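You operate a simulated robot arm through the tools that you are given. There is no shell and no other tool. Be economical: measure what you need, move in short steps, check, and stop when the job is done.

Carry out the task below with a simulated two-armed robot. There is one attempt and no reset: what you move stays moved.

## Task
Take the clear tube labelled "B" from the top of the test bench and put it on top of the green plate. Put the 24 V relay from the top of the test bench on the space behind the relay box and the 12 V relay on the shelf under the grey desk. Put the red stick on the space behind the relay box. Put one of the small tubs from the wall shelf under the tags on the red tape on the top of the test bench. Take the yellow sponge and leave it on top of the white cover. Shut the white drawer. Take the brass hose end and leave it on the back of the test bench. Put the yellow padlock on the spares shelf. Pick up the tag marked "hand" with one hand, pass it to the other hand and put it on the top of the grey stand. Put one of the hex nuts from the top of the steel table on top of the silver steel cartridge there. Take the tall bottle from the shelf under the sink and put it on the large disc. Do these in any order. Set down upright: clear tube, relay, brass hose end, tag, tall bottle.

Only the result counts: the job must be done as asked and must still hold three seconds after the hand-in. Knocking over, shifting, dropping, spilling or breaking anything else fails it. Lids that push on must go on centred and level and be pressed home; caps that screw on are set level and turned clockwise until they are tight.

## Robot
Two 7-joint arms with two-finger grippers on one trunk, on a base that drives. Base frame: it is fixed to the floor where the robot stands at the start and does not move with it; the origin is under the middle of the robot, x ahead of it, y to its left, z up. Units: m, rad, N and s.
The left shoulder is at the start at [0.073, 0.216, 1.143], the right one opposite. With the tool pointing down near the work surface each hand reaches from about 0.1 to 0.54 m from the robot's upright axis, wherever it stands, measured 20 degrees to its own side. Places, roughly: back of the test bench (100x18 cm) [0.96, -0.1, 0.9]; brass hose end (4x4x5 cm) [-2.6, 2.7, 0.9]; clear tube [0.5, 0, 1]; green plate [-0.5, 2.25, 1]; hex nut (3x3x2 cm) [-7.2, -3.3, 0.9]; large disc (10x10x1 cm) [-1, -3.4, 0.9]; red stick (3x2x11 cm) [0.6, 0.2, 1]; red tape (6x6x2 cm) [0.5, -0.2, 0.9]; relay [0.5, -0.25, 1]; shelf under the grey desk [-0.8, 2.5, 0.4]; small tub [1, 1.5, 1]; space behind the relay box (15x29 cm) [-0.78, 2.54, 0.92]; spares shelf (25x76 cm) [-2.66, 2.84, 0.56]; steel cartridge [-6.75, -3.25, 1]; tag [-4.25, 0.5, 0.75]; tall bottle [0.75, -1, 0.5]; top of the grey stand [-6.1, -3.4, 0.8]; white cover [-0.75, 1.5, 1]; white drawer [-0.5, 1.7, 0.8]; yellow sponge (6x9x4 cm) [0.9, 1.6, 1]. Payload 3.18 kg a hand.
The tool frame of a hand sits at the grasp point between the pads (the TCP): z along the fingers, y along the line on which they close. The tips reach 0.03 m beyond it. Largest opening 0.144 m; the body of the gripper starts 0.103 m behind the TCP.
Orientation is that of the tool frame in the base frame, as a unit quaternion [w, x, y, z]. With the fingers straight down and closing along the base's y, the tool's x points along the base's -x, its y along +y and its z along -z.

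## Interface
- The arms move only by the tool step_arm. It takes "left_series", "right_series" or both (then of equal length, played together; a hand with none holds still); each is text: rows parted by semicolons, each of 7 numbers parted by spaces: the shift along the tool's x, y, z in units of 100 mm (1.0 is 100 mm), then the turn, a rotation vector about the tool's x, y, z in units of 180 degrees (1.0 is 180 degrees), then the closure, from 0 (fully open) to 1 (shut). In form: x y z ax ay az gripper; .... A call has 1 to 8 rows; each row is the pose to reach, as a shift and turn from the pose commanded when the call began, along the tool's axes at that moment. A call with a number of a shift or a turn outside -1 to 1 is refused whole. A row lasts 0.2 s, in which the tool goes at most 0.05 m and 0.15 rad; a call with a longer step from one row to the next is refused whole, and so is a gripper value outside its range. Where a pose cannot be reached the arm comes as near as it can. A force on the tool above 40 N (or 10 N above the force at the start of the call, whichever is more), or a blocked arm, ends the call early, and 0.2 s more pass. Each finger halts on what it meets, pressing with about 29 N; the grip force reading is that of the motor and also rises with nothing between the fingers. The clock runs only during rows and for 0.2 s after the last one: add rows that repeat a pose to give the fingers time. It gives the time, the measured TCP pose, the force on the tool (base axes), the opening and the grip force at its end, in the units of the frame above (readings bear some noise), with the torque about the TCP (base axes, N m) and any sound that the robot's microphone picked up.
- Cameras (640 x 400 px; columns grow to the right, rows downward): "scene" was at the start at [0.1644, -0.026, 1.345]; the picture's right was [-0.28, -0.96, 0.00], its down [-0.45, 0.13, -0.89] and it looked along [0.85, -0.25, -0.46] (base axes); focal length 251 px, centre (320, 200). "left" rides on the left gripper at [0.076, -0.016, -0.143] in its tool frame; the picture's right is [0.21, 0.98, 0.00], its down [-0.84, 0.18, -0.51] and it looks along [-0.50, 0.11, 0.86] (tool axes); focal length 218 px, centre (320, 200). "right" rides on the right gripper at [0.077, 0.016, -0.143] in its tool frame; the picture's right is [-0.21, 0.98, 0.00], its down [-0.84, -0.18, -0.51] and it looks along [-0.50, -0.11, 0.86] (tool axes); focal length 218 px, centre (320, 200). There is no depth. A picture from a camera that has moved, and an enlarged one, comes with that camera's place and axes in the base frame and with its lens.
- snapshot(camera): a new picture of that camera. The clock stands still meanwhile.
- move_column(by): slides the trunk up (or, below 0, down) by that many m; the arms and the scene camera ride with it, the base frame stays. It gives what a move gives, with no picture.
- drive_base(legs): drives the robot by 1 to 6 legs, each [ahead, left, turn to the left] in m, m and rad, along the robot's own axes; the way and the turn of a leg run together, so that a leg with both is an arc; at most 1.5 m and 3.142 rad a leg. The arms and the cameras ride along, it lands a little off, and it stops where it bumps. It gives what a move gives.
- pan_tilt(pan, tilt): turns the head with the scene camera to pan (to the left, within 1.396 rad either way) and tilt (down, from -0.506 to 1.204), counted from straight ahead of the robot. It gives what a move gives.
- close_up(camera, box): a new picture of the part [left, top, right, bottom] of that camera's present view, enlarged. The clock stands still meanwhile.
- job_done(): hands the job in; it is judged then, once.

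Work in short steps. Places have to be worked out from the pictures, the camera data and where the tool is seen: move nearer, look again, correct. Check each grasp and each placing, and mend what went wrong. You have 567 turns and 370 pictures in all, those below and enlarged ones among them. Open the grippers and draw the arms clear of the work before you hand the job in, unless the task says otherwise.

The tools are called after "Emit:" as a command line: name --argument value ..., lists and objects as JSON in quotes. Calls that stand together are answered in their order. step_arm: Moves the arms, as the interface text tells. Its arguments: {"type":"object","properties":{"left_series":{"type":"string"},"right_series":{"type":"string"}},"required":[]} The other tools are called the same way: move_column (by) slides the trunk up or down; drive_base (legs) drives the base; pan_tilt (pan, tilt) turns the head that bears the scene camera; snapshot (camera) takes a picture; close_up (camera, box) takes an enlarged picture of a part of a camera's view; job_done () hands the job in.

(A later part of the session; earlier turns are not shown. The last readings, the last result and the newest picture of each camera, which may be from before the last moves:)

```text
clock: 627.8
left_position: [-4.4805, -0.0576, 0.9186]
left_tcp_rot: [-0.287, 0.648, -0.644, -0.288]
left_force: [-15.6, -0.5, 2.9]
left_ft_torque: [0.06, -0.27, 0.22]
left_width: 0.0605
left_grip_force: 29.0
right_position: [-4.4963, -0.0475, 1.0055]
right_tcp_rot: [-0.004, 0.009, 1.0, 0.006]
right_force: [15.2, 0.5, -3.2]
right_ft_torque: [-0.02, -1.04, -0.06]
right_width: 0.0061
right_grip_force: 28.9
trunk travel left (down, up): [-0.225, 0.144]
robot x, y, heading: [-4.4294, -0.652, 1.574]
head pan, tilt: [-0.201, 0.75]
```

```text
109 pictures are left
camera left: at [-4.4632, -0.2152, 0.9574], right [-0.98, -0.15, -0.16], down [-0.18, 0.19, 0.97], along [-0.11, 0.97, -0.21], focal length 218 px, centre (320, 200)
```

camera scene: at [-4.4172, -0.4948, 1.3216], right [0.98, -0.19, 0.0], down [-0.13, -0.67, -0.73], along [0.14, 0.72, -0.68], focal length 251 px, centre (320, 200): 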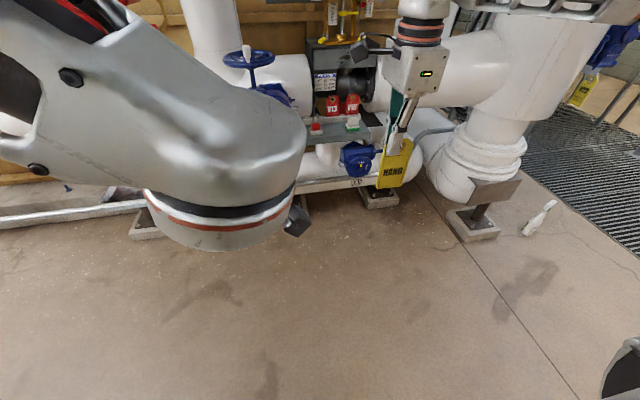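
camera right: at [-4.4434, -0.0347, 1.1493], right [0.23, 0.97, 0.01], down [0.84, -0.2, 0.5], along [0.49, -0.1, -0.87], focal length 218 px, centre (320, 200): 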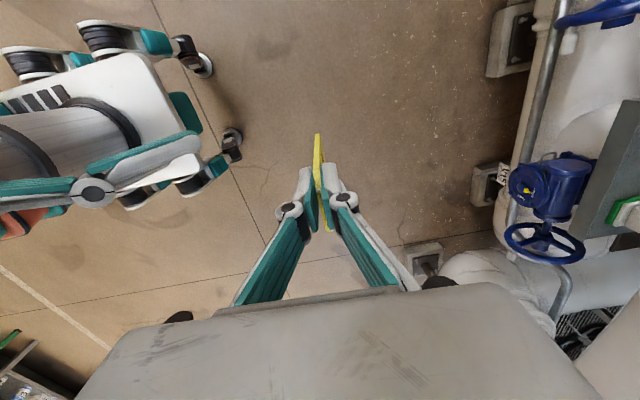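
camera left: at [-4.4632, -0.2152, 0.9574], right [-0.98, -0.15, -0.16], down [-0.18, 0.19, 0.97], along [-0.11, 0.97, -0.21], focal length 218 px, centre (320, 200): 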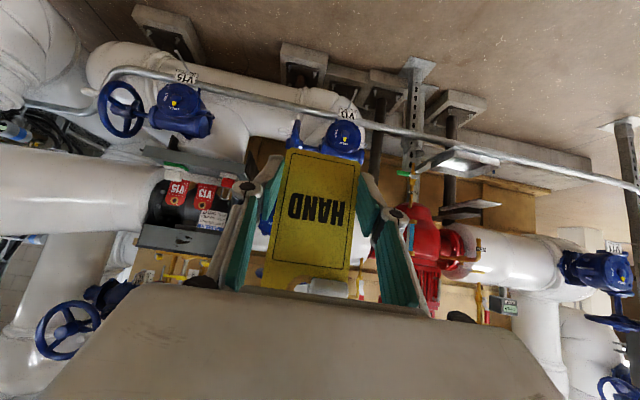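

The left hand has the tag by its edges (60.5 mm). Now the right releases and rises off.

Emit:
step_arm --right_series "0 0 0 0 0 0 0.8; 0 0 0 0 0 0 0.6; 0 0 0 0 0 0 0.6; 0 0 -0.3 0 0 0 0.6; 0 0 -0.6 0 0 0 0.6; 0 0 -1 0 0 0 0.6"

Emit:
step_arm --right_series "-0.4 0 0 0 0 0 0.6; -0.8 0 0 0 0 0 0.6; -1 0 0 0 0 0 0.6"

Emit:
snapshot --camera "left"

Emit:
snapshot --camera "scene"

```text
clock: 629.2
left_position: [-4.4787, -0.0586, 0.9187]
left_tcp_rot: [-0.287, 0.647, -0.645, -0.288]
left_force: [0.7, -0.6, -0.3]
left_ft_torque: [0.0, -0.01, 0.01]
left_width: 0.0603
left_grip_force: 28.5
right_position: [-4.4794, -0.0396, 1.102]
right_tcp_rot: [-0.012, 0.024, 1.0, -0.002]
right_force: [0.4, -0.5, 0.5]
right_ft_torque: [0.06, 0.05, -0.02]
right_width: 0.0575
right_grip_force: 0.1
trunk travel left (down, up): [-0.225, 0.144]
robot x, y, heading: [-4.4362, -0.6522, 1.572]
head pan, tilt: [-0.201, 0.75]
```

```text
clock: 630.0
left_position: [-4.4786, -0.0579, 0.9184]
left_tcp_rot: [-0.286, 0.647, -0.645, -0.288]
left_force: [0.3, -0.2, -0.7]
left_ft_torque: [-0.02, 0.0, 0.01]
left_width: 0.0605
left_grip_force: 28.9
right_position: [-4.3963, -0.0508, 1.1061]
right_tcp_rot: [-0.005, 0.008, 1.0, 0.008]
right_force: [0.3, 0.0, -0.7]
right_ft_torque: [0.01, 0.02, 0.03]
right_width: 0.0575
right_grip_force: 0.0
trunk travel left (down, up): [-0.225, 0.144]
robot x, y, heading: [-4.4336, -0.651, 1.58]
head pan, tilt: [-0.201, 0.75]
```

```text
108 pictures are left
camera left: at [-4.4625, -0.2158, 0.9576], right [-0.98, -0.14, -0.16], down [-0.18, 0.19, 0.97], along [-0.11, 0.97, -0.21], focal length 218 px, centre (320, 200)
```

left: 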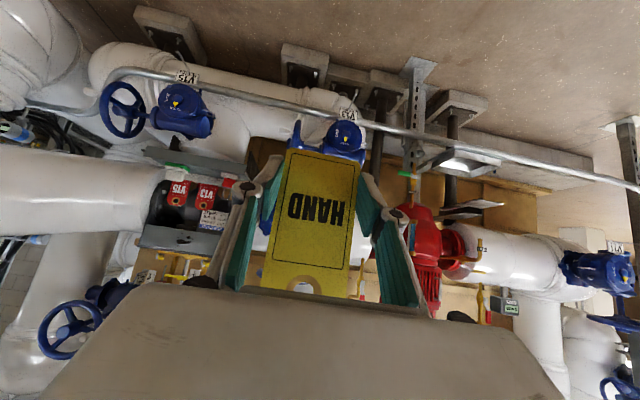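

```text
107 pictures are left
camera scene: at [-4.4161, -0.4949, 1.3217], right [0.98, -0.19, 0.0], down [-0.13, -0.67, -0.73], along [0.14, 0.72, -0.68], focal length 251 px, centre (320, 200)
```

scene: 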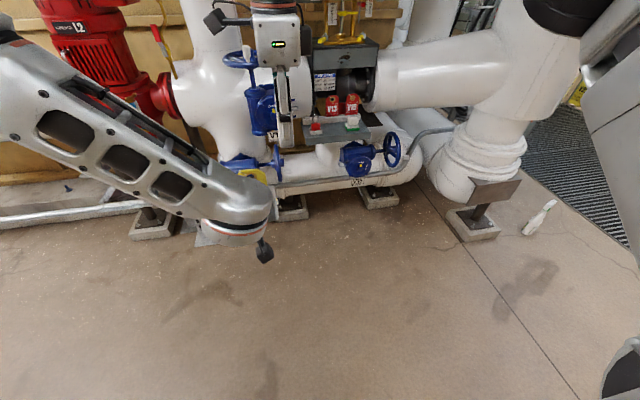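

The handover succeeded and the tag hangs upright in the left hand, its bottom 3.5 cm below the TCP. I raise it a bit and travel toward the grey stand.

Emit:
step_arm --left_series "-0.25 0 -0.22 0 0 0 1; -0.5 0 -0.45 0 0 0 1; -0.75 0 -0.67 0 0 0 1"

Emit:
drive_base --legs '[[-0.2, 0, 0], [0, 0, 3.135], [0.9, 0, 0], [0, -1.4, 0]]'

Emit:
pan_tilt --pan 0 --tilt 0.35

Emit:
snapshot --camera "scene"

```text
clock: 630.8
left_position: [-4.4798, -0.0576, 1.0196]
left_tcp_rot: [-0.287, 0.647, -0.645, -0.288]
left_force: [-0.3, -1.1, 0.7]
left_ft_torque: [0.0, -0.01, 0.0]
left_width: 0.0603
left_grip_force: 29.1
right_position: [-4.3957, -0.0511, 1.1052]
right_tcp_rot: [-0.006, 0.008, 1.0, 0.007]
right_force: [-0.4, 0.0, -0.3]
right_ft_torque: [0.06, -0.03, 0.01]
right_width: 0.0573
right_grip_force: 0.1
trunk travel left (down, up): [-0.225, 0.144]
robot x, y, heading: [-4.4351, -0.6525, 1.575]
head pan, tilt: [-0.201, 0.75]
```

```text
clock: 656.2
left_position: [-5.7941, -2.3472, 1.0191]
left_tcp_rot: [0.288, 0.645, 0.647, -0.287]
left_force: [0.9, 0.0, 0.6]
left_ft_torque: [0.03, -0.01, 0.04]
left_width: 0.0603
left_grip_force: 28.4
right_position: [-5.8774, -2.3525, 1.105]
right_tcp_rot: [0.007, 1.0, -0.008, 0.004]
right_force: [-0.3, 0.3, 0.3]
right_ft_torque: [0.02, -0.02, 0.0]
right_width: 0.0576
right_grip_force: 0.0
trunk travel left (down, up): [-0.225, 0.144]
robot x, y, heading: [-5.8423, -1.7544, -1.562]
head pan, tilt: [-0.201, 0.75]
```

```text
clock: 657.0
left_position: [-5.7929, -2.3475, 1.0181]
left_tcp_rot: [0.289, 0.645, 0.647, -0.288]
left_force: [-0.4, 0.3, -0.2]
left_ft_torque: [0.01, -0.02, 0.05]
left_width: 0.0601
left_grip_force: 29.5
right_position: [-5.8765, -2.3528, 1.1059]
right_tcp_rot: [0.007, 1.0, -0.008, 0.005]
right_force: [0.4, 0.7, -0.5]
right_ft_torque: [0.02, 0.03, 0.01]
right_width: 0.0573
right_grip_force: 0.1
trunk travel left (down, up): [-0.225, 0.144]
robot x, y, heading: [-5.8395, -1.7519, -1.566]
head pan, tilt: [0.0, 0.351]
```

```text
106 pictures are left
camera scene: at [-5.8397, -1.9212, 1.3571], right [-1.0, -0.01, 0.0], down [0.0, 0.34, -0.94], along [0.01, -0.94, -0.34], focal length 251 px, centre (320, 200)
```

scene: 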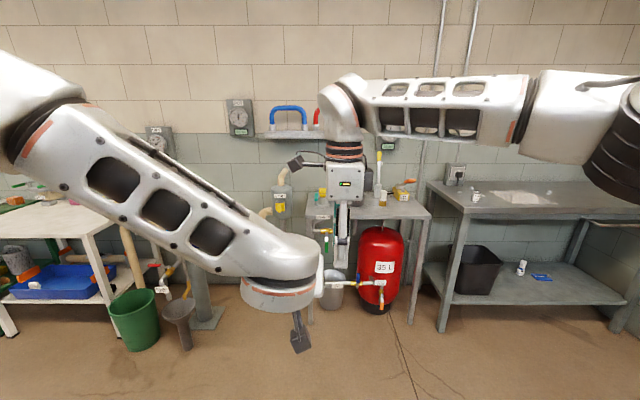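

The grey stand is ahead but hidden by the right arm. I move the right hand aside and look closer.

Emit:
step_arm --right_series "-0.3 -0.3 0 0 0 0 0.6; -0.6 -0.6 0 0 0 0 0.6; -0.9 -0.9 -0.1 0 0 0 0.6"

Emit:
step_arm --right_series "-0.4 0 0 0 0 0 0.6; -0.8 0 -0.1 0 0 0 0.6; -1 0 -0.2 0 0 0 0.6"

Emit:
drive_base --legs '[[0.35, 0, 0]]'

Emit:
pan_tilt --pan -0.15 --tilt 0.5

Emit:
snapshot --camera "scene"

```text
clock: 657.8
left_position: [-5.7958, -2.3447, 1.0191]
left_tcp_rot: [0.289, 0.645, 0.646, -0.287]
left_force: [-0.4, 0.5, -0.5]
left_ft_torque: [-0.02, -0.05, 0.04]
left_width: 0.0604
left_grip_force: 28.9
right_position: [-5.9668, -2.2599, 1.1138]
right_tcp_rot: [0.007, 1.0, -0.007, 0.006]
right_force: [-0.5, 0.0, 0.1]
right_ft_torque: [-0.05, -0.03, -0.03]
right_width: 0.0577
right_grip_force: 0.0
trunk travel left (down, up): [-0.225, 0.144]
robot x, y, heading: [-5.8436, -1.751, -1.563]
head pan, tilt: [0.0, 0.351]
```

```text
clock: 658.6
left_position: [-5.793, -2.3471, 1.0193]
left_tcp_rot: [0.288, 0.645, 0.646, -0.288]
left_force: [-0.2, 0.2, -0.4]
left_ft_torque: [0.0, -0.04, 0.05]
left_width: 0.0606
left_grip_force: 29.3
right_position: [-6.0663, -2.2592, 1.1311]
right_tcp_rot: [0.007, 1.0, -0.008, 0.005]
right_force: [0.2, 0.9, 0.0]
right_ft_torque: [0.01, -0.05, -0.02]
right_width: 0.0577
right_grip_force: 0.2
trunk travel left (down, up): [-0.225, 0.144]
robot x, y, heading: [-5.8377, -1.754, -1.567]
head pan, tilt: [0.0, 0.351]
```

```text
clock: 660.9
left_position: [-5.7924, -2.6952, 1.019]
left_tcp_rot: [0.288, 0.646, 0.646, -0.287]
left_force: [0.2, 0.6, 0.1]
left_ft_torque: [0.03, 0.0, 0.01]
left_width: 0.0601
left_grip_force: 28.9
right_position: [-6.0652, -2.6067, 1.1325]
right_tcp_rot: [0.007, 1.0, -0.008, 0.006]
right_force: [-0.7, -0.3, -0.2]
right_ft_torque: [0.01, 0.02, -0.04]
right_width: 0.0578
right_grip_force: 0.1
trunk travel left (down, up): [-0.225, 0.144]
robot x, y, heading: [-5.8382, -2.0997, -1.566]
head pan, tilt: [0.0, 0.351]
```

```text
clock: 661.6
left_position: [-5.7931, -2.6944, 1.0188]
left_tcp_rot: [0.288, 0.644, 0.648, -0.287]
left_force: [0.4, -0.4, 0.1]
left_ft_torque: [-0.01, -0.01, -0.03]
left_width: 0.0601
left_grip_force: 29.2
right_position: [-6.0631, -2.6077, 1.1328]
right_tcp_rot: [0.008, 1.0, -0.009, 0.006]
right_force: [0.5, -0.1, 1.4]
right_ft_torque: [-0.01, 0.01, 0.0]
right_width: 0.0574
right_grip_force: 0.2
trunk travel left (down, up): [-0.225, 0.144]
robot x, y, heading: [-5.8389, -2.1027, -1.569]
head pan, tilt: [-0.15, 0.499]
```

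```text
105 pictures are left
camera scene: at [-5.8516, -2.266, 1.3436], right [-0.99, 0.14, 0.0], down [0.07, 0.47, -0.88], along [-0.13, -0.87, -0.48], focal length 251 px, centre (320, 200)
```

scene: 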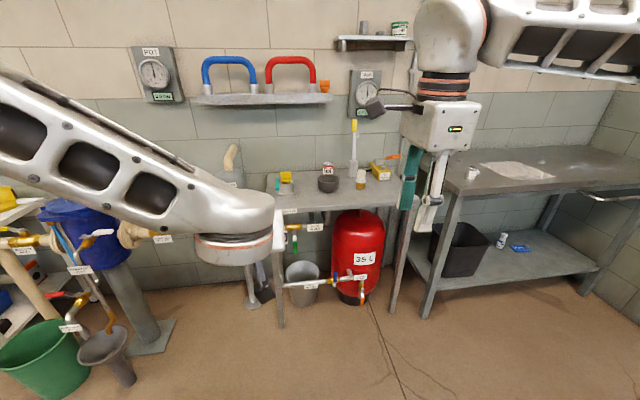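

Emit:
close_up --camera "scene" --box '[240, 100, 440, 225]'

Emit:
close_up --camera "scene" --box '[400, 110, 640, 260]'

```text
3.20 times, centred on (340, 162) of scene
camera zoom: at [-5.8516, -2.266, 1.3436], right [-0.99, 0.14, 0.0], down [0.07, 0.47, -0.88], along [-0.13, -0.87, -0.48], focal length 803 px, centre (256, 320)
```

zoom: 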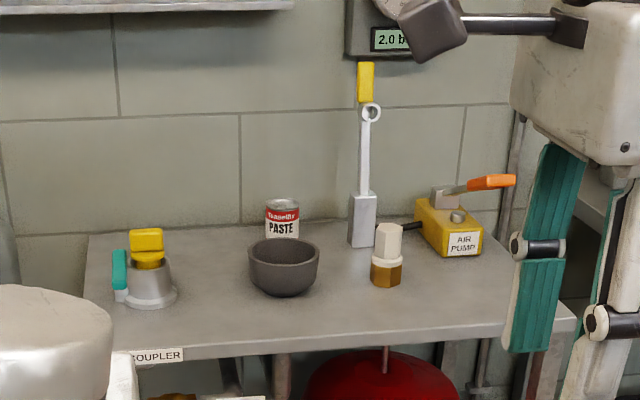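

```text
2.67 times, centred on (520, 185) of scene
camera zoom: at [-5.8516, -2.266, 1.3436], right [-0.99, 0.14, 0.0], down [0.07, 0.47, -0.88], along [-0.13, -0.87, -0.48], focal length 669 px, centre (-213, 240)
```

zoom: 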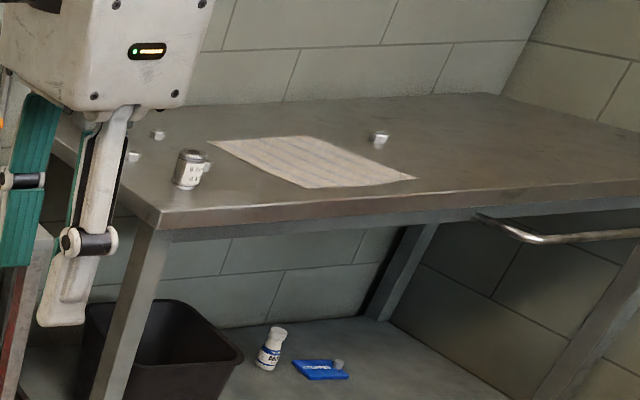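

The grey stand's top (z≈0.8) has a free spot near its front at about (-6.09, -3.235), between the bowl and the hose fitting. I line the left hand up with it and approach.

Emit:
drive_base --legs '[[0, -0.295, 0], [0.45, 0, 0]]'

Emit:
pan_tilt --pan 0.1 --tilt 0.85

Emit:
snapshot --camera "scene"

Emit:
snapshot --camera "left"

Emit:
snapshot --camera "right"

```text
clock: 667.1
left_position: [-6.0882, -3.1492, 1.0184]
left_tcp_rot: [0.288, 0.646, 0.646, -0.288]
left_force: [0.5, 0.1, -0.1]
left_ft_torque: [0.03, -0.02, 0.01]
left_width: 0.0603
left_grip_force: 28.9
right_position: [-6.359, -3.0614, 1.1319]
right_tcp_rot: [0.008, 1.0, -0.011, 0.005]
right_force: [-0.4, 0.0, 0.6]
right_ft_torque: [0.02, 0.0, -0.01]
right_width: 0.0578
right_grip_force: 0.0
trunk travel left (down, up): [-0.225, 0.144]
robot x, y, heading: [-6.1335, -2.5524, -1.569]
head pan, tilt: [-0.15, 0.499]
```

```text
clock: 667.9
left_position: [-6.0878, -3.1483, 1.019]
left_tcp_rot: [0.288, 0.646, 0.646, -0.287]
left_force: [-0.5, -0.5, 0.0]
left_ft_torque: [0.02, 0.01, -0.02]
left_width: 0.0603
left_grip_force: 29.0
right_position: [-6.3606, -3.0608, 1.132]
right_tcp_rot: [0.006, 1.0, -0.011, 0.005]
right_force: [0.6, 0.8, -0.5]
right_ft_torque: [0.02, -0.03, 0.01]
right_width: 0.0577
right_grip_force: 0.0
trunk travel left (down, up): [-0.225, 0.144]
robot x, y, heading: [-6.1299, -2.5555, -1.566]
head pan, tilt: [0.099, 0.85]
```

```text
102 pictures are left
camera scene: at [-6.1245, -2.7078, 1.3136], right [-0.99, -0.1, 0.0], down [-0.08, 0.75, -0.66], along [0.07, -0.66, -0.75], focal length 251 px, centre (320, 200)
```

scene: 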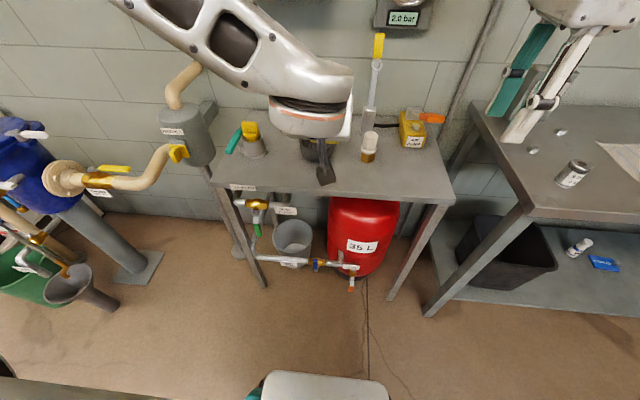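

```text
101 pictures are left
camera left: at [-6.1053, -2.9914, 1.0577], right [0.98, 0.14, -0.16], down [0.18, -0.19, 0.97], along [0.1, -0.97, -0.21], focal length 218 px, centre (320, 200)
```

left: 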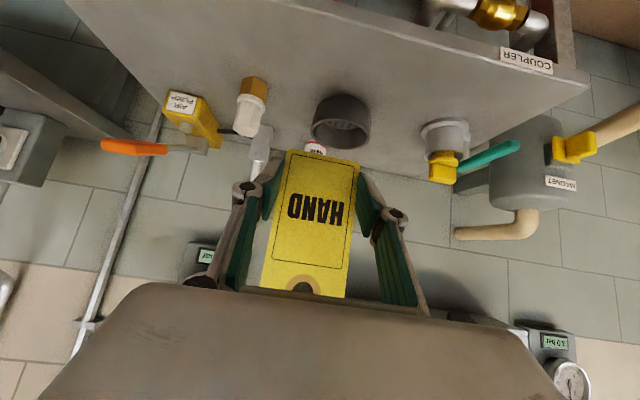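

```text
100 pictures are left
camera right: at [-6.2838, -3.0767, 1.2763], right [-0.23, -0.97, 0.01], down [-0.84, 0.2, 0.5], along [-0.49, 0.1, -0.87], focal length 218 px, centre (320, 200)
```

right: 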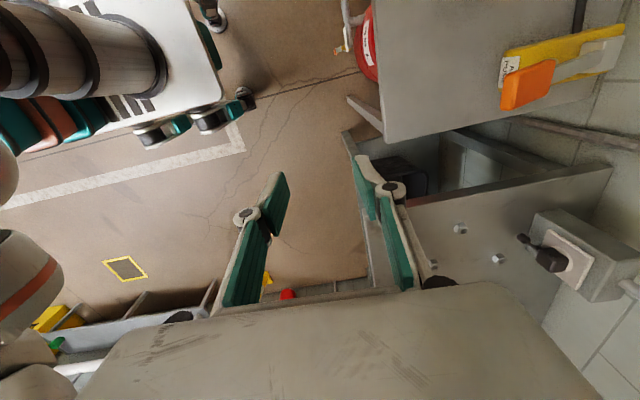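

The spot at (-6.115, -3.265) is free, with 4 cm to the fitting and bowl. I drive the last bit, then lower.

Emit:
drive_base --legs '[[0.106, -0.027, 0]]'

Emit:
step_arm --left_series "0.25 0 0.22 0 0 0 1; 0.5 0 0.45 0 0 0 1; 0.75 0 0.67 0 0 0 1; 0.97 0 0.87 0 0 0 1"

Emit:
snapshot --camera "left"

Emit:
close_up --camera "scene" --box '[230, 80, 430, 205]'

```text
clock: 669.1
left_position: [-6.1156, -3.2542, 1.0186]
left_tcp_rot: [0.287, 0.647, 0.646, -0.288]
left_force: [0.6, 0.5, -0.4]
left_ft_torque: [-0.03, 0.0, 0.03]
left_width: 0.06
left_grip_force: 28.5
right_position: [-6.3868, -3.1671, 1.1317]
right_tcp_rot: [0.008, 1.0, -0.01, 0.006]
right_force: [-0.3, -0.7, -0.3]
right_ft_torque: [0.04, -0.03, -0.03]
right_width: 0.0575
right_grip_force: 0.0
trunk travel left (down, up): [-0.225, 0.144]
robot x, y, heading: [-6.1626, -2.6608, -1.566]
head pan, tilt: [0.099, 0.85]
```

```text
clock: 670.1
left_position: [-6.1142, -3.2543, 0.8869]
left_tcp_rot: [0.286, 0.647, 0.645, -0.287]
left_force: [0.2, -0.3, 0.0]
left_ft_torque: [0.0, -0.03, 0.01]
left_width: 0.0603
left_grip_force: 29.4
right_position: [-6.3874, -3.167, 1.1299]
right_tcp_rot: [0.006, 1.0, -0.01, 0.005]
right_force: [0.2, 0.2, 0.1]
right_ft_torque: [0.04, 0.03, 0.02]
right_width: 0.0579
right_grip_force: 0.0
trunk travel left (down, up): [-0.225, 0.144]
robot x, y, heading: [-6.1619, -2.6596, -1.569]
head pan, tilt: [0.099, 0.85]
```

```text
99 pictures are left
camera left: at [-6.1322, -3.0967, 0.9263], right [0.98, 0.14, -0.16], down [0.18, -0.19, 0.97], along [0.1, -0.97, -0.21], focal length 218 px, centre (320, 200)
```

left: 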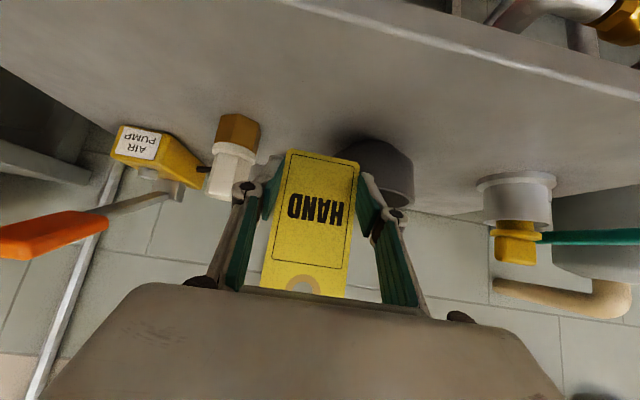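

```text
3.20 times, centred on (330, 142) of scene
camera zoom: at [-6.1513, -2.8136, 1.3134], right [-0.99, -0.1, 0.0], down [-0.08, 0.75, -0.66], along [0.07, -0.66, -0.75], focal length 803 px, centre (288, 384)
```

zoom: 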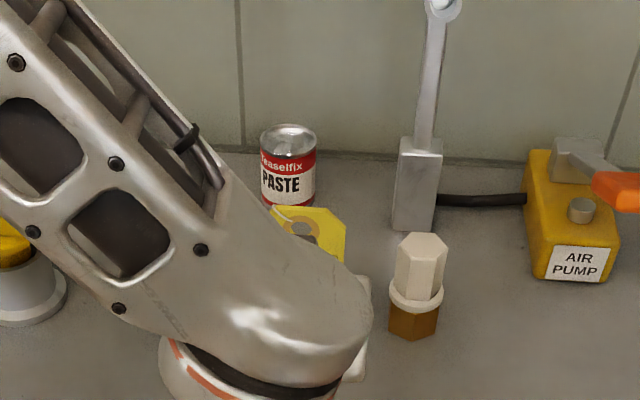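

Emit:
step_arm --left_series "0.1 0 0.09 0 0 0 1; 0.18 0 0.16 0 0 0 1; 0.21 0 0.19 0 0 0 1; 0.24 0 0.215 0 0 0 1; 0.27 0 0.24 0 0 0 1; 0.3 0 0.27 0 0 0 1; 0.33 0 0.295 0 0 0 1"

```text
clock: 671.7
left_position: [-6.1151, -3.2526, 0.8449]
left_tcp_rot: [0.288, 0.647, 0.645, -0.288]
left_force: [0.2, 0.0, 0.4]
left_ft_torque: [0.0, 0.01, 0.01]
left_width: 0.0603
left_grip_force: 29.2
right_position: [-6.3864, -3.1656, 1.1318]
right_tcp_rot: [0.007, 1.0, -0.01, 0.006]
right_force: [-0.6, -0.2, 0.3]
right_ft_torque: [-0.02, 0.01, 0.01]
right_width: 0.0576
right_grip_force: 0.0
trunk travel left (down, up): [-0.225, 0.144]
robot x, y, heading: [-6.1602, -2.6614, -1.569]
head pan, tilt: [0.099, 0.85]
```

Emit:
step_arm --left_series "0.025 0 0.022 0 0 0 1; 0.05 0 0.045 0 0 0 1; 0.075 0 0.067 0 0 0 1; 0.1 0 0.09 0 0 0 1; 0.12 0 0.107 0 0 0 1; 0.14 0 0.125 0 0 0 1"

Emit:
snapshot --camera "left"

```text
clock: 673.1
left_position: [-6.1168, -3.2539, 0.8278]
left_tcp_rot: [0.289, 0.645, 0.645, -0.29]
left_force: [1.6, -3.1, 23.6]
left_ft_torque: [-0.37, -0.23, 0.0]
left_width: 0.0604
left_grip_force: 28.9
right_position: [-6.3861, -3.1637, 1.1333]
right_tcp_rot: [0.009, 1.0, -0.01, 0.005]
right_force: [0.2, 0.5, -0.1]
right_ft_torque: [0.03, -0.02, 0.02]
right_width: 0.0574
right_grip_force: 0.1
trunk travel left (down, up): [-0.225, 0.144]
robot x, y, heading: [-6.1603, -2.6591, -1.569]
head pan, tilt: [0.099, 0.85]
```

```text
97 pictures are left
camera left: at [-6.1328, -3.0965, 0.8665], right [0.98, 0.14, -0.16], down [0.18, -0.18, 0.97], along [0.1, -0.97, -0.2], focal length 218 px, centre (320, 200)
```

left: 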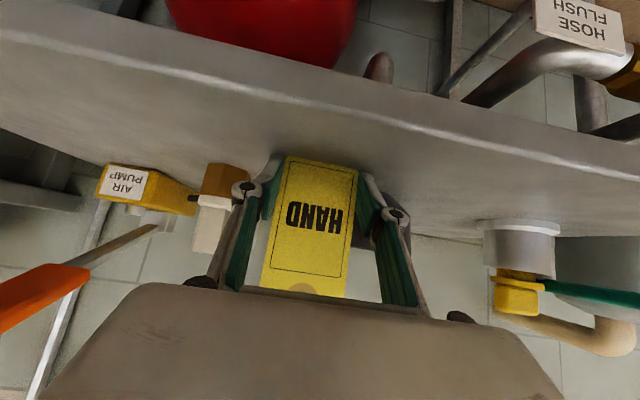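

Contact at z 0.828. I ease the pressure slightly, then open slowly.

Emit:
step_arm --left_series "-0.012 0 -0.011 0 0 0 1; -0.02 0 -0.018 0 0 0 1; -0.02 0 -0.018 0 0 0 0.55; -0.02 0 -0.018 0 0 0 0.5; -0.02 0 -0.018 0 0 0 0.45; -0.02 0 -0.018 0 0 0 0.42"

Emit:
snapshot --camera "left"

```text
clock: 674.5
left_position: [-6.1162, -3.252, 0.8262]
left_tcp_rot: [0.286, 0.648, 0.645, -0.287]
left_force: [0.5, 2.2, 4.6]
left_ft_torque: [0.03, -0.02, -0.01]
left_width: 0.0846
left_grip_force: 0.0
right_position: [-6.3865, -3.1652, 1.132]
right_tcp_rot: [0.007, 1.0, -0.011, 0.005]
right_force: [-0.5, -0.7, 0.2]
right_ft_torque: [0.01, -0.01, 0.02]
right_width: 0.0574
right_grip_force: 0.0
trunk travel left (down, up): [-0.225, 0.144]
robot x, y, heading: [-6.1583, -2.656, -1.571]
head pan, tilt: [0.099, 0.85]
```

```text
96 pictures are left
camera left: at [-6.1325, -3.0945, 0.8662], right [0.98, 0.14, -0.15], down [0.18, -0.19, 0.97], along [0.1, -0.97, -0.21], focal length 218 px, centre (320, 200)
```

left: 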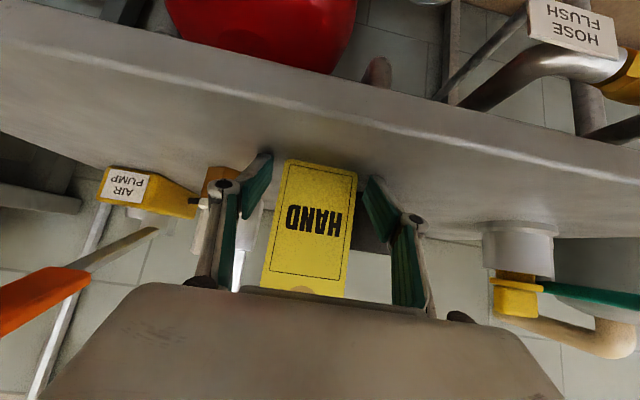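

The tag stands on its own. I withdraw straight back along the tool axis, slowly.

Emit:
step_arm --left_series "0 0 -0.08 0 0 0 0.42; 0 0 -0.2 0 0 0 0.42; 0 0 -0.35 0 0 0 0.42; 0 0 -0.55 0 0 0 0.42; 0 0 -0.8 0 0 0 0.42; 0 0 -1 0 0 0 0.42"

Emit:
snapshot --camera "left"

```text
clock: 675.9
left_position: [-6.1163, -3.1784, 0.8958]
left_tcp_rot: [0.288, 0.646, 0.645, -0.288]
left_force: [-0.5, 0.6, -0.1]
left_ft_torque: [0.0, 0.01, 0.01]
left_width: 0.0838
left_grip_force: 0.1
right_position: [-6.3872, -3.1636, 1.1334]
right_tcp_rot: [0.007, 1.0, -0.011, 0.004]
right_force: [-0.3, 0.1, 0.0]
right_ft_torque: [0.01, 0.0, -0.04]
right_width: 0.0576
right_grip_force: 0.1
trunk travel left (down, up): [-0.225, 0.144]
robot x, y, heading: [-6.1606, -2.6577, -1.571]
head pan, tilt: [0.099, 0.85]
```

```text
95 pictures are left
camera left: at [-6.1319, -3.0211, 0.9344], right [0.98, 0.14, -0.16], down [0.18, -0.19, 0.97], along [0.1, -0.97, -0.21], focal length 218 px, centre (320, 200)
```

left: 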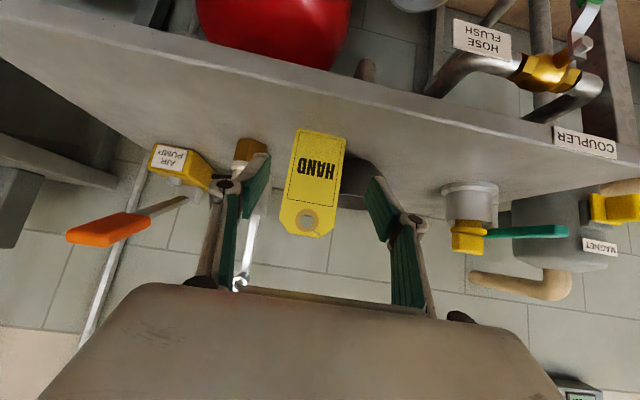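

The tag is standing upright. I back off, raise the left hand out of the way, and turn to the nut with the right hand.

Emit:
drive_base --legs '[[-0.3, 0, 0]]'

Emit:
step_arm --left_series "-0.25 0.1 -0.22 0 0 0 0.42; -0.5 0.3 -0.45 0 0 0 0.42; -0.75 0.5 -0.67 0 0 0 0.42; -1 0.7 -0.9 0 0 0 0.42"

Emit:
drive_base --legs '[[0, -0.27, 0], [0.1, 0, 0]]'

Emit:
pan_tilt --pan -0.2 --tilt 0.75

Emit:
snapshot --camera "scene"

Emit:
snapshot --camera "right"

```text
clock: 678.0
left_position: [-6.1153, -2.8817, 0.8943]
left_tcp_rot: [0.288, 0.647, 0.645, -0.289]
left_force: [-0.1, 1.1, -0.6]
left_ft_torque: [0.0, -0.01, -0.02]
left_width: 0.0836
left_grip_force: 0.0
right_position: [-6.3863, -2.866, 1.1318]
right_tcp_rot: [0.007, 1.0, -0.011, 0.006]
right_force: [-0.8, -0.5, 0.9]
right_ft_torque: [-0.04, -0.02, 0.02]
right_width: 0.0577
right_grip_force: 0.0
trunk travel left (down, up): [-0.225, 0.144]
robot x, y, heading: [-6.164, -2.3576, -1.575]
head pan, tilt: [0.099, 0.85]
```

```text
clock: 679.0
left_position: [-6.0451, -2.8808, 1.0306]
left_tcp_rot: [0.288, 0.646, 0.645, -0.289]
left_force: [-0.1, 0.3, -0.7]
left_ft_torque: [0.01, 0.06, -0.03]
left_width: 0.0835
left_grip_force: 0.0
right_position: [-6.385, -2.8677, 1.1327]
right_tcp_rot: [0.007, 1.0, -0.011, 0.003]
right_force: [0.1, 0.9, -0.7]
right_ft_torque: [-0.01, 0.03, -0.01]
right_width: 0.0575
right_grip_force: 0.1
trunk travel left (down, up): [-0.225, 0.144]
robot x, y, heading: [-6.1603, -2.3595, -1.573]
head pan, tilt: [0.099, 0.85]
```

```text
clock: 682.7
left_position: [-6.3168, -2.9807, 1.0293]
left_tcp_rot: [0.288, 0.646, 0.645, -0.288]
left_force: [0.0, -0.6, -0.6]
left_ft_torque: [0.01, 0.01, 0.0]
left_width: 0.0838
left_grip_force: 0.1
right_position: [-6.6572, -2.9673, 1.1317]
right_tcp_rot: [0.006, 1.0, -0.01, 0.005]
right_force: [-0.1, -0.4, 0.1]
right_ft_torque: [0.05, -0.01, -0.01]
right_width: 0.0571
right_grip_force: 0.1
trunk travel left (down, up): [-0.225, 0.144]
robot x, y, heading: [-6.43, -2.4564, -1.57]
head pan, tilt: [0.099, 0.85]
```

```text
clock: 683.5
left_position: [-6.3162, -2.9794, 1.0299]
left_tcp_rot: [0.288, 0.646, 0.646, -0.288]
left_force: [-1.0, -0.2, 0.3]
left_ft_torque: [-0.01, 0.01, 0.01]
left_width: 0.0836
left_grip_force: 0.1
right_position: [-6.6578, -2.9666, 1.1323]
right_tcp_rot: [0.007, 1.0, -0.011, 0.006]
right_force: [0.1, -0.4, 0.7]
right_ft_torque: [-0.03, 0.0, 0.02]
right_width: 0.0574
right_grip_force: 0.0
trunk travel left (down, up): [-0.225, 0.144]
robot x, y, heading: [-6.4295, -2.4591, -1.574]
head pan, tilt: [-0.201, 0.75]
```

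```text
94 pictures are left
camera scene: at [-6.446, -2.6173, 1.3216], right [-0.98, 0.2, 0.0], down [0.14, 0.67, -0.73], along [-0.15, -0.72, -0.68], focal length 251 px, centre (320, 200)
```

scene: 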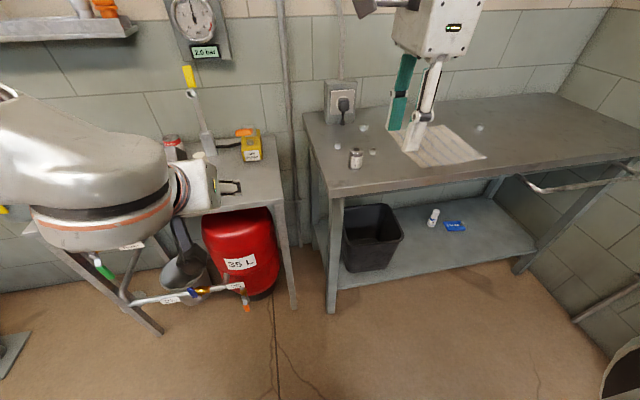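

```text
93 pictures are left
camera right: at [-6.5816, -2.9825, 1.2763], right [-0.23, -0.97, 0.01], down [-0.84, 0.2, 0.5], along [-0.49, 0.1, -0.87], focal length 218 px, centre (320, 200)
```

right: 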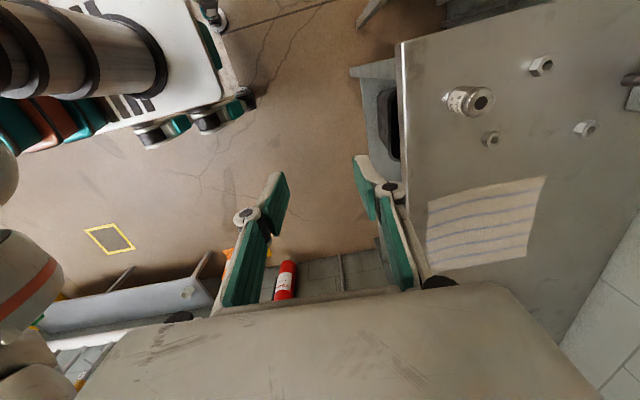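

Emit:
close_up --camera "right" --box '[430, 40, 630, 165]'

Emit:
close_up --camera "scene" --box '[320, 100, 440, 175]'

```text
3.20 times, centred on (530, 102) of right
camera zoom: at [-6.5816, -2.9825, 1.2763], right [-0.23, -0.97, 0.01], down [-0.84, 0.2, 0.5], along [-0.49, 0.1, -0.87], focal length 698 px, centre (-352, 512)
```

zoom: 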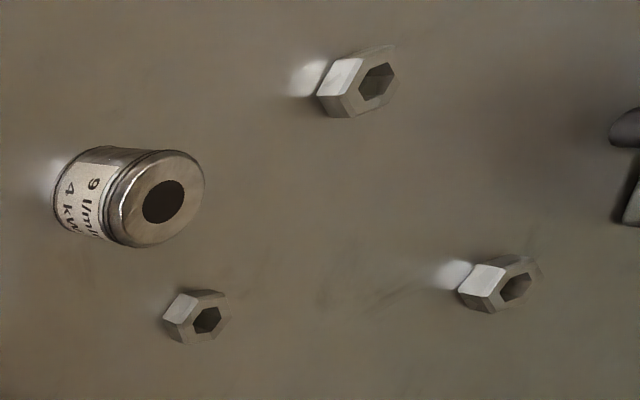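

```text
5.33 times, centred on (380, 138) of scene
camera zoom: at [-6.446, -2.6173, 1.3216], right [-0.98, 0.2, 0.0], down [0.14, 0.67, -0.73], along [-0.15, -0.72, -0.68], focal length 1338 px, centre (0, 533)
```

zoom: 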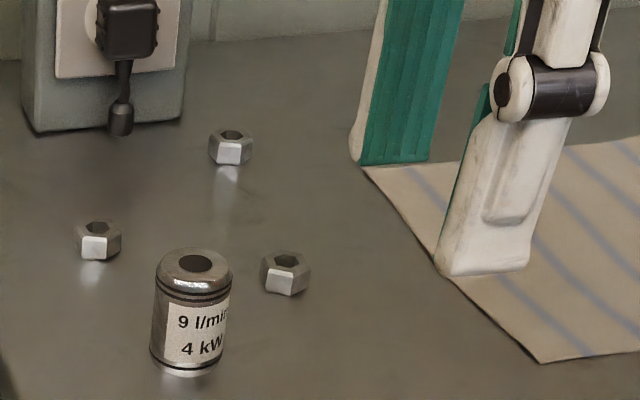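

Cartridge top is at (-6.663, -3.182, 0.96); the nearest nut is at (-6.737, -3.232). I drive 0.2 m closer and bring the right hand over that nut.

Emit:
drive_base --legs '[[0.2, 0, 0]]'

Emit:
step_arm --right_series "-0.4 0.2 0 0 0 0 0.6; -0.79 0.45 0.1 0 0 0 0.6; -0.79 0.65 0.4 0 0 0 0.6; -0.79 0.65 0.8 0 0 0 0.6"

Emit:
snapshot --camera "right"

Emit:
close_up --camera "scene" --box '[320, 80, 480, 180]'

```text
clock: 685.1
left_position: [-6.3152, -3.1779, 1.0278]
left_tcp_rot: [0.287, 0.647, 0.645, -0.288]
left_force: [0.3, -0.7, -0.3]
left_ft_torque: [0.0, -0.01, -0.02]
left_width: 0.0836
left_grip_force: 0.0
right_position: [-6.6582, -3.165, 1.132]
right_tcp_rot: [0.006, 1.0, -0.01, 0.005]
right_force: [0.1, -0.1, -1.4]
right_ft_torque: [0.03, 0.01, 0.02]
right_width: 0.0576
right_grip_force: 0.1
trunk travel left (down, up): [-0.225, 0.144]
robot x, y, heading: [-6.4281, -2.6559, -1.571]
head pan, tilt: [-0.201, 0.75]
```

```text
clock: 686.1
left_position: [-6.3165, -3.1772, 1.0298]
left_tcp_rot: [0.287, 0.648, 0.644, -0.289]
left_force: [-0.9, -0.3, 0.6]
left_ft_torque: [0.02, 0.01, 0.05]
left_width: 0.0835
left_grip_force: 0.1
right_position: [-6.7373, -3.2284, 1.0531]
right_tcp_rot: [0.007, 1.0, -0.01, 0.005]
right_force: [-0.8, 0.4, -0.1]
right_ft_torque: [0.03, -0.04, -0.01]
right_width: 0.0577
right_grip_force: 0.2
trunk travel left (down, up): [-0.225, 0.144]
robot x, y, heading: [-6.4298, -2.6559, -1.571]
head pan, tilt: [-0.201, 0.75]
```

```text
90 pictures are left
camera right: at [-6.6616, -3.2448, 1.1963], right [-0.23, -0.97, 0.01], down [-0.84, 0.2, 0.5], along [-0.48, 0.1, -0.87], focal length 218 px, centre (320, 200)
```

right: 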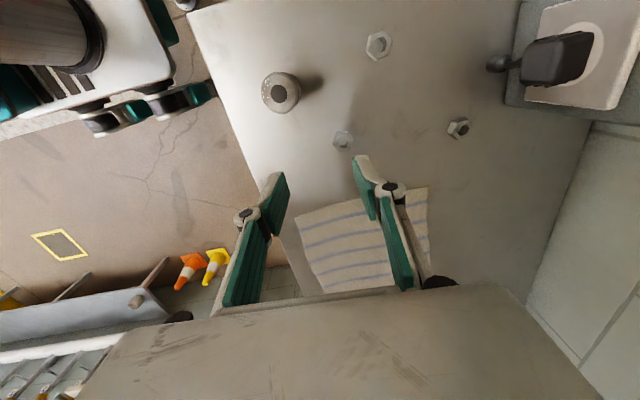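

```text
4.00 times, centred on (400, 130) of scene
camera zoom: at [-6.4469, -2.8152, 1.3214], right [-0.98, 0.2, 0.0], down [0.14, 0.67, -0.73], along [-0.15, -0.72, -0.68], focal length 1004 px, centre (0, 480)
```

zoom: 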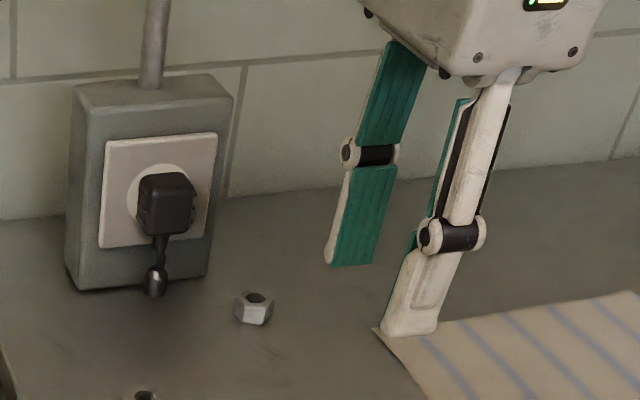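

The nearer view puts the nut at (-6.738, -3.256) and the cartridge at (-6.665, -3.210). I correct by 2.8 cm and lower to just above the nut.

Emit:
step_arm --right_series "-0.01 0.15 0 0 0 0 0.6; -0.01 0.28 0.2 0 0 0 0.6; -0.01 0.28 0.6 0 0 0 0.6; -0.01 0.28 0.8 0 0 0 0.6"

Emit:
snapshot --camera "right"

```text
clock: 687.1
left_position: [-6.3165, -3.1768, 1.0284]
left_tcp_rot: [0.287, 0.647, 0.645, -0.288]
left_force: [0.3, 0.0, -0.5]
left_ft_torque: [-0.01, 0.0, -0.01]
left_width: 0.0834
left_grip_force: 0.1
right_position: [-6.7381, -3.2567, 0.9735]
right_tcp_rot: [0.007, 1.0, -0.01, 0.004]
right_force: [0.2, -0.4, -0.6]
right_ft_torque: [0.03, -0.01, 0.01]
right_width: 0.0577
right_grip_force: 0.0
trunk travel left (down, up): [-0.225, 0.144]
robot x, y, heading: [-6.4287, -2.6552, -1.57]
head pan, tilt: [-0.201, 0.75]
```

```text
88 pictures are left
camera right: at [-6.6621, -3.2734, 1.1167], right [-0.23, -0.97, 0.01], down [-0.84, 0.2, 0.5], along [-0.49, 0.1, -0.87], focal length 218 px, centre (320, 200)
```

right: 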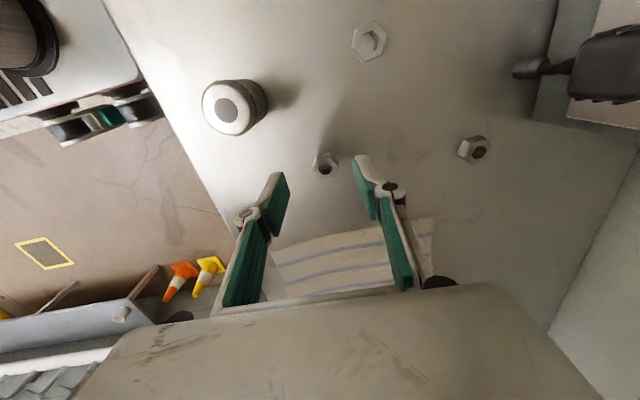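

Emit:
step_arm --right_series "0 0.06 0.2 0 0 0 0.6; 0 0.06 0.37 0 0 0 0.6; 0 0.06 0.37 0 0 0 0.8; 0 0.06 0.37 0 0 0 1; 0 0.06 0.37 0 0 0 1; 0 0.06 0.37 0 0 0 1"

Emit:
snapshot --camera "right"

```text
clock: 688.5
left_position: [-6.3176, -3.1775, 1.0277]
left_tcp_rot: [0.288, 0.646, 0.646, -0.287]
left_force: [-0.6, 0.8, 0.7]
left_ft_torque: [0.02, -0.01, 0.0]
left_width: 0.0835
left_grip_force: 0.0
right_position: [-6.7375, -3.2635, 0.9354]
right_tcp_rot: [0.007, 1.0, -0.011, 0.006]
right_force: [0.4, -0.1, 0.0]
right_ft_torque: [0.02, -0.06, 0.01]
right_width: 0.0004
right_grip_force: 29.2
trunk travel left (down, up): [-0.225, 0.144]
robot x, y, heading: [-6.4315, -2.6573, -1.565]
head pan, tilt: [-0.201, 0.75]
```

```text
87 pictures are left
camera right: at [-6.6618, -3.2803, 1.08], right [-0.23, -0.97, 0.01], down [-0.84, 0.2, 0.5], along [-0.49, 0.1, -0.87], focal length 218 px, centre (320, 200)
```

right: 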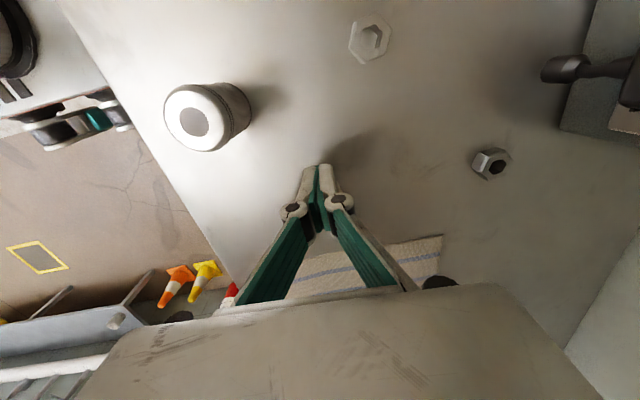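

The fingers closed above the nut, so the table is lower than assumed. I open and lower in small steps until the tips are just above the table.

Emit:
step_arm --right_series "0 0 -0.05 0 0 0 0.8; 0 0 -0.05 0 0 0 0.6; 0 0 -0.05 0 0 0 0.6; 0 0 0.1 0 0 0 0.6; 0 0 0.15 0 0 0 0.6; 0 0 0.2 0 0 0 0.6"

Emit:
snapshot --camera "right"

```text
clock: 689.9
left_position: [-6.3163, -3.177, 1.0292]
left_tcp_rot: [0.287, 0.647, 0.645, -0.288]
left_force: [1.0, -0.2, -0.4]
left_ft_torque: [-0.01, 0.03, -0.03]
left_width: 0.0834
left_grip_force: 0.1
right_position: [-6.7373, -3.2638, 0.9158]
right_tcp_rot: [0.007, 1.0, -0.01, 0.005]
right_force: [-0.4, -0.2, 0.2]
right_ft_torque: [-0.01, 0.0, 0.02]
right_width: 0.0577
right_grip_force: 0.2
trunk travel left (down, up): [-0.225, 0.144]
robot x, y, heading: [-6.4293, -2.6573, -1.57]
head pan, tilt: [-0.201, 0.75]
```

```text
86 pictures are left
camera right: at [-6.6615, -3.2804, 1.0596], right [-0.23, -0.97, 0.01], down [-0.84, 0.2, 0.5], along [-0.49, 0.1, -0.87], focal length 218 px, centre (320, 200)
```

right: 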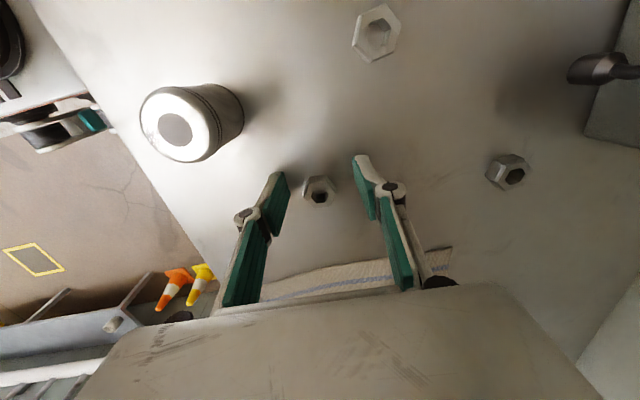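

The nut is right between the fingertips, at about z 0.885. I lower 9 mm more, shift 8 mm and close.

Emit:
step_arm --right_series "-0.08 0 0.05 0 0 0 0.6; -0.08 0 0.09 0 0 0 0.6; -0.08 0 0.09 0 0 0 0.75; -0.08 0 0.09 0 0 0 1; -0.08 0 0.09 0 0 0 1; -0.08 0 0.09 0 0 0 1"

Emit:
snapshot --camera "right"

```text
clock: 691.3
left_position: [-6.316, -3.1762, 1.0315]
left_tcp_rot: [0.288, 0.646, 0.645, -0.289]
left_force: [0.6, 0.3, -1.1]
left_ft_torque: [0.0, -0.04, 0.01]
left_width: 0.0835
left_grip_force: 0.1
right_position: [-6.7446, -3.2628, 0.908]
right_tcp_rot: [0.009, 1.0, -0.01, 0.005]
right_force: [-1.0, 6.9, 24.7]
right_ft_torque: [0.59, 0.2, -0.02]
right_width: 0.025
right_grip_force: 28.7
trunk travel left (down, up): [-0.225, 0.144]
robot x, y, heading: [-6.4275, -2.6568, -1.571]
head pan, tilt: [-0.201, 0.75]
```

```text
85 pictures are left
camera right: at [-6.6687, -3.2783, 1.0535], right [-0.23, -0.97, 0.02], down [-0.84, 0.21, 0.5], along [-0.49, 0.1, -0.87], focal length 218 px, centre (320, 200)
```

right: 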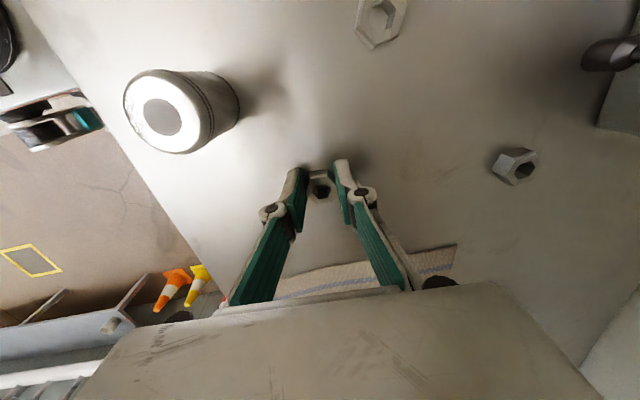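

The nut is gripped (25 mm). The cartridge's top re-triangulates to (-6.667, -3.2075, 0.948). I lift, move over it, and check.

Emit:
step_arm --right_series "0 0 -0.4 0 0 0 1; 0 0 -0.8 0 0 0 1; 0.3 -0.2 -1 0 0 0 1; 0.6 -0.4 -1 0 0 0 1; 0.82 -0.55 -1 0 0 0 1"

Emit:
snapshot --camera "right"

Emit:
close_up --camera "scene" --box '[300, 80, 460, 180]'

```text
clock: 692.5
left_position: [-6.3157, -3.1764, 1.0296]
left_tcp_rot: [0.288, 0.646, 0.646, -0.288]
left_force: [0.4, 1.0, -0.2]
left_ft_torque: [-0.04, 0.02, 0.01]
left_width: 0.0831
left_grip_force: 0.1
right_position: [-6.6624, -3.2091, 1.0068]
right_tcp_rot: [0.007, 1.0, -0.011, 0.005]
right_force: [-0.7, 0.2, -0.4]
right_ft_torque: [0.02, -0.02, 0.03]
right_width: 0.025
right_grip_force: 29.1
trunk travel left (down, up): [-0.225, 0.144]
robot x, y, heading: [-6.4266, -2.6587, -1.569]
head pan, tilt: [-0.201, 0.75]
```

```text
84 pictures are left
camera right: at [-6.5864, -3.2259, 1.151], right [-0.23, -0.97, 0.01], down [-0.84, 0.21, 0.5], along [-0.49, 0.1, -0.87], focal length 218 px, centre (320, 200)
```

right: 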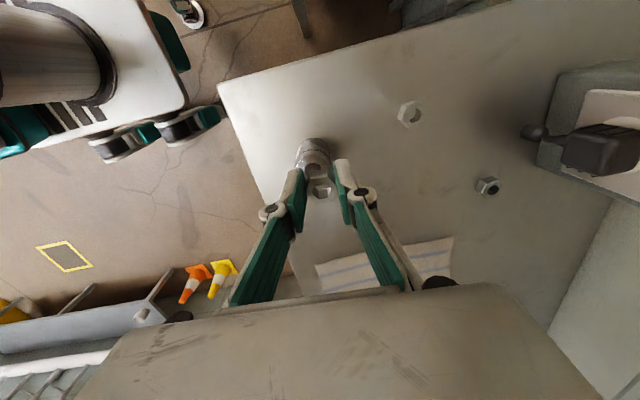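

```text
4.00 times, centred on (380, 130) of scene
camera zoom: at [-6.4455, -2.8147, 1.3216], right [-0.98, 0.2, 0.0], down [0.14, 0.67, -0.73], along [-0.15, -0.72, -0.68], focal length 1004 px, centre (80, 480)
```

zoom: 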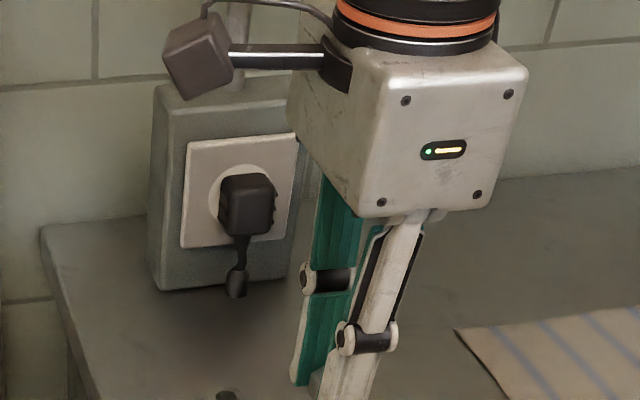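

Emit:
close_up --camera "right" --box '[260, 120, 380, 220]'

Emit:
close_up --camera "scene" --box '[320, 130, 440, 230]'

```text
4.00 times, centred on (320, 170) of right
camera zoom: at [-6.5864, -3.2259, 1.151], right [-0.23, -0.97, 0.01], down [-0.84, 0.21, 0.5], along [-0.49, 0.1, -0.87], focal length 873 px, centre (320, 320)
```

zoom: 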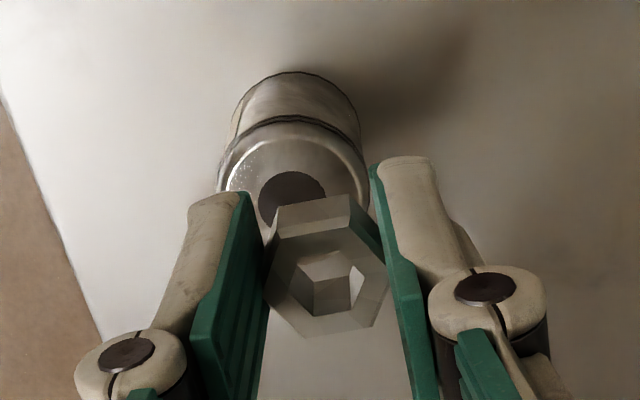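

```text
4.00 times, centred on (380, 180) of scene
camera zoom: at [-6.4455, -2.8147, 1.3216], right [-0.98, 0.2, 0.0], down [0.14, 0.67, -0.73], along [-0.15, -0.72, -0.68], focal length 1004 px, centre (80, 280)
```

zoom: 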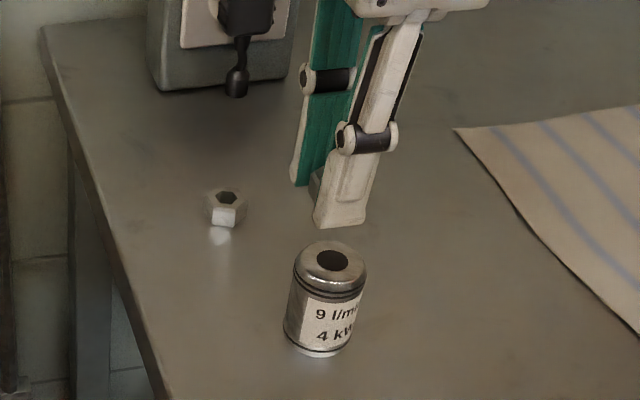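

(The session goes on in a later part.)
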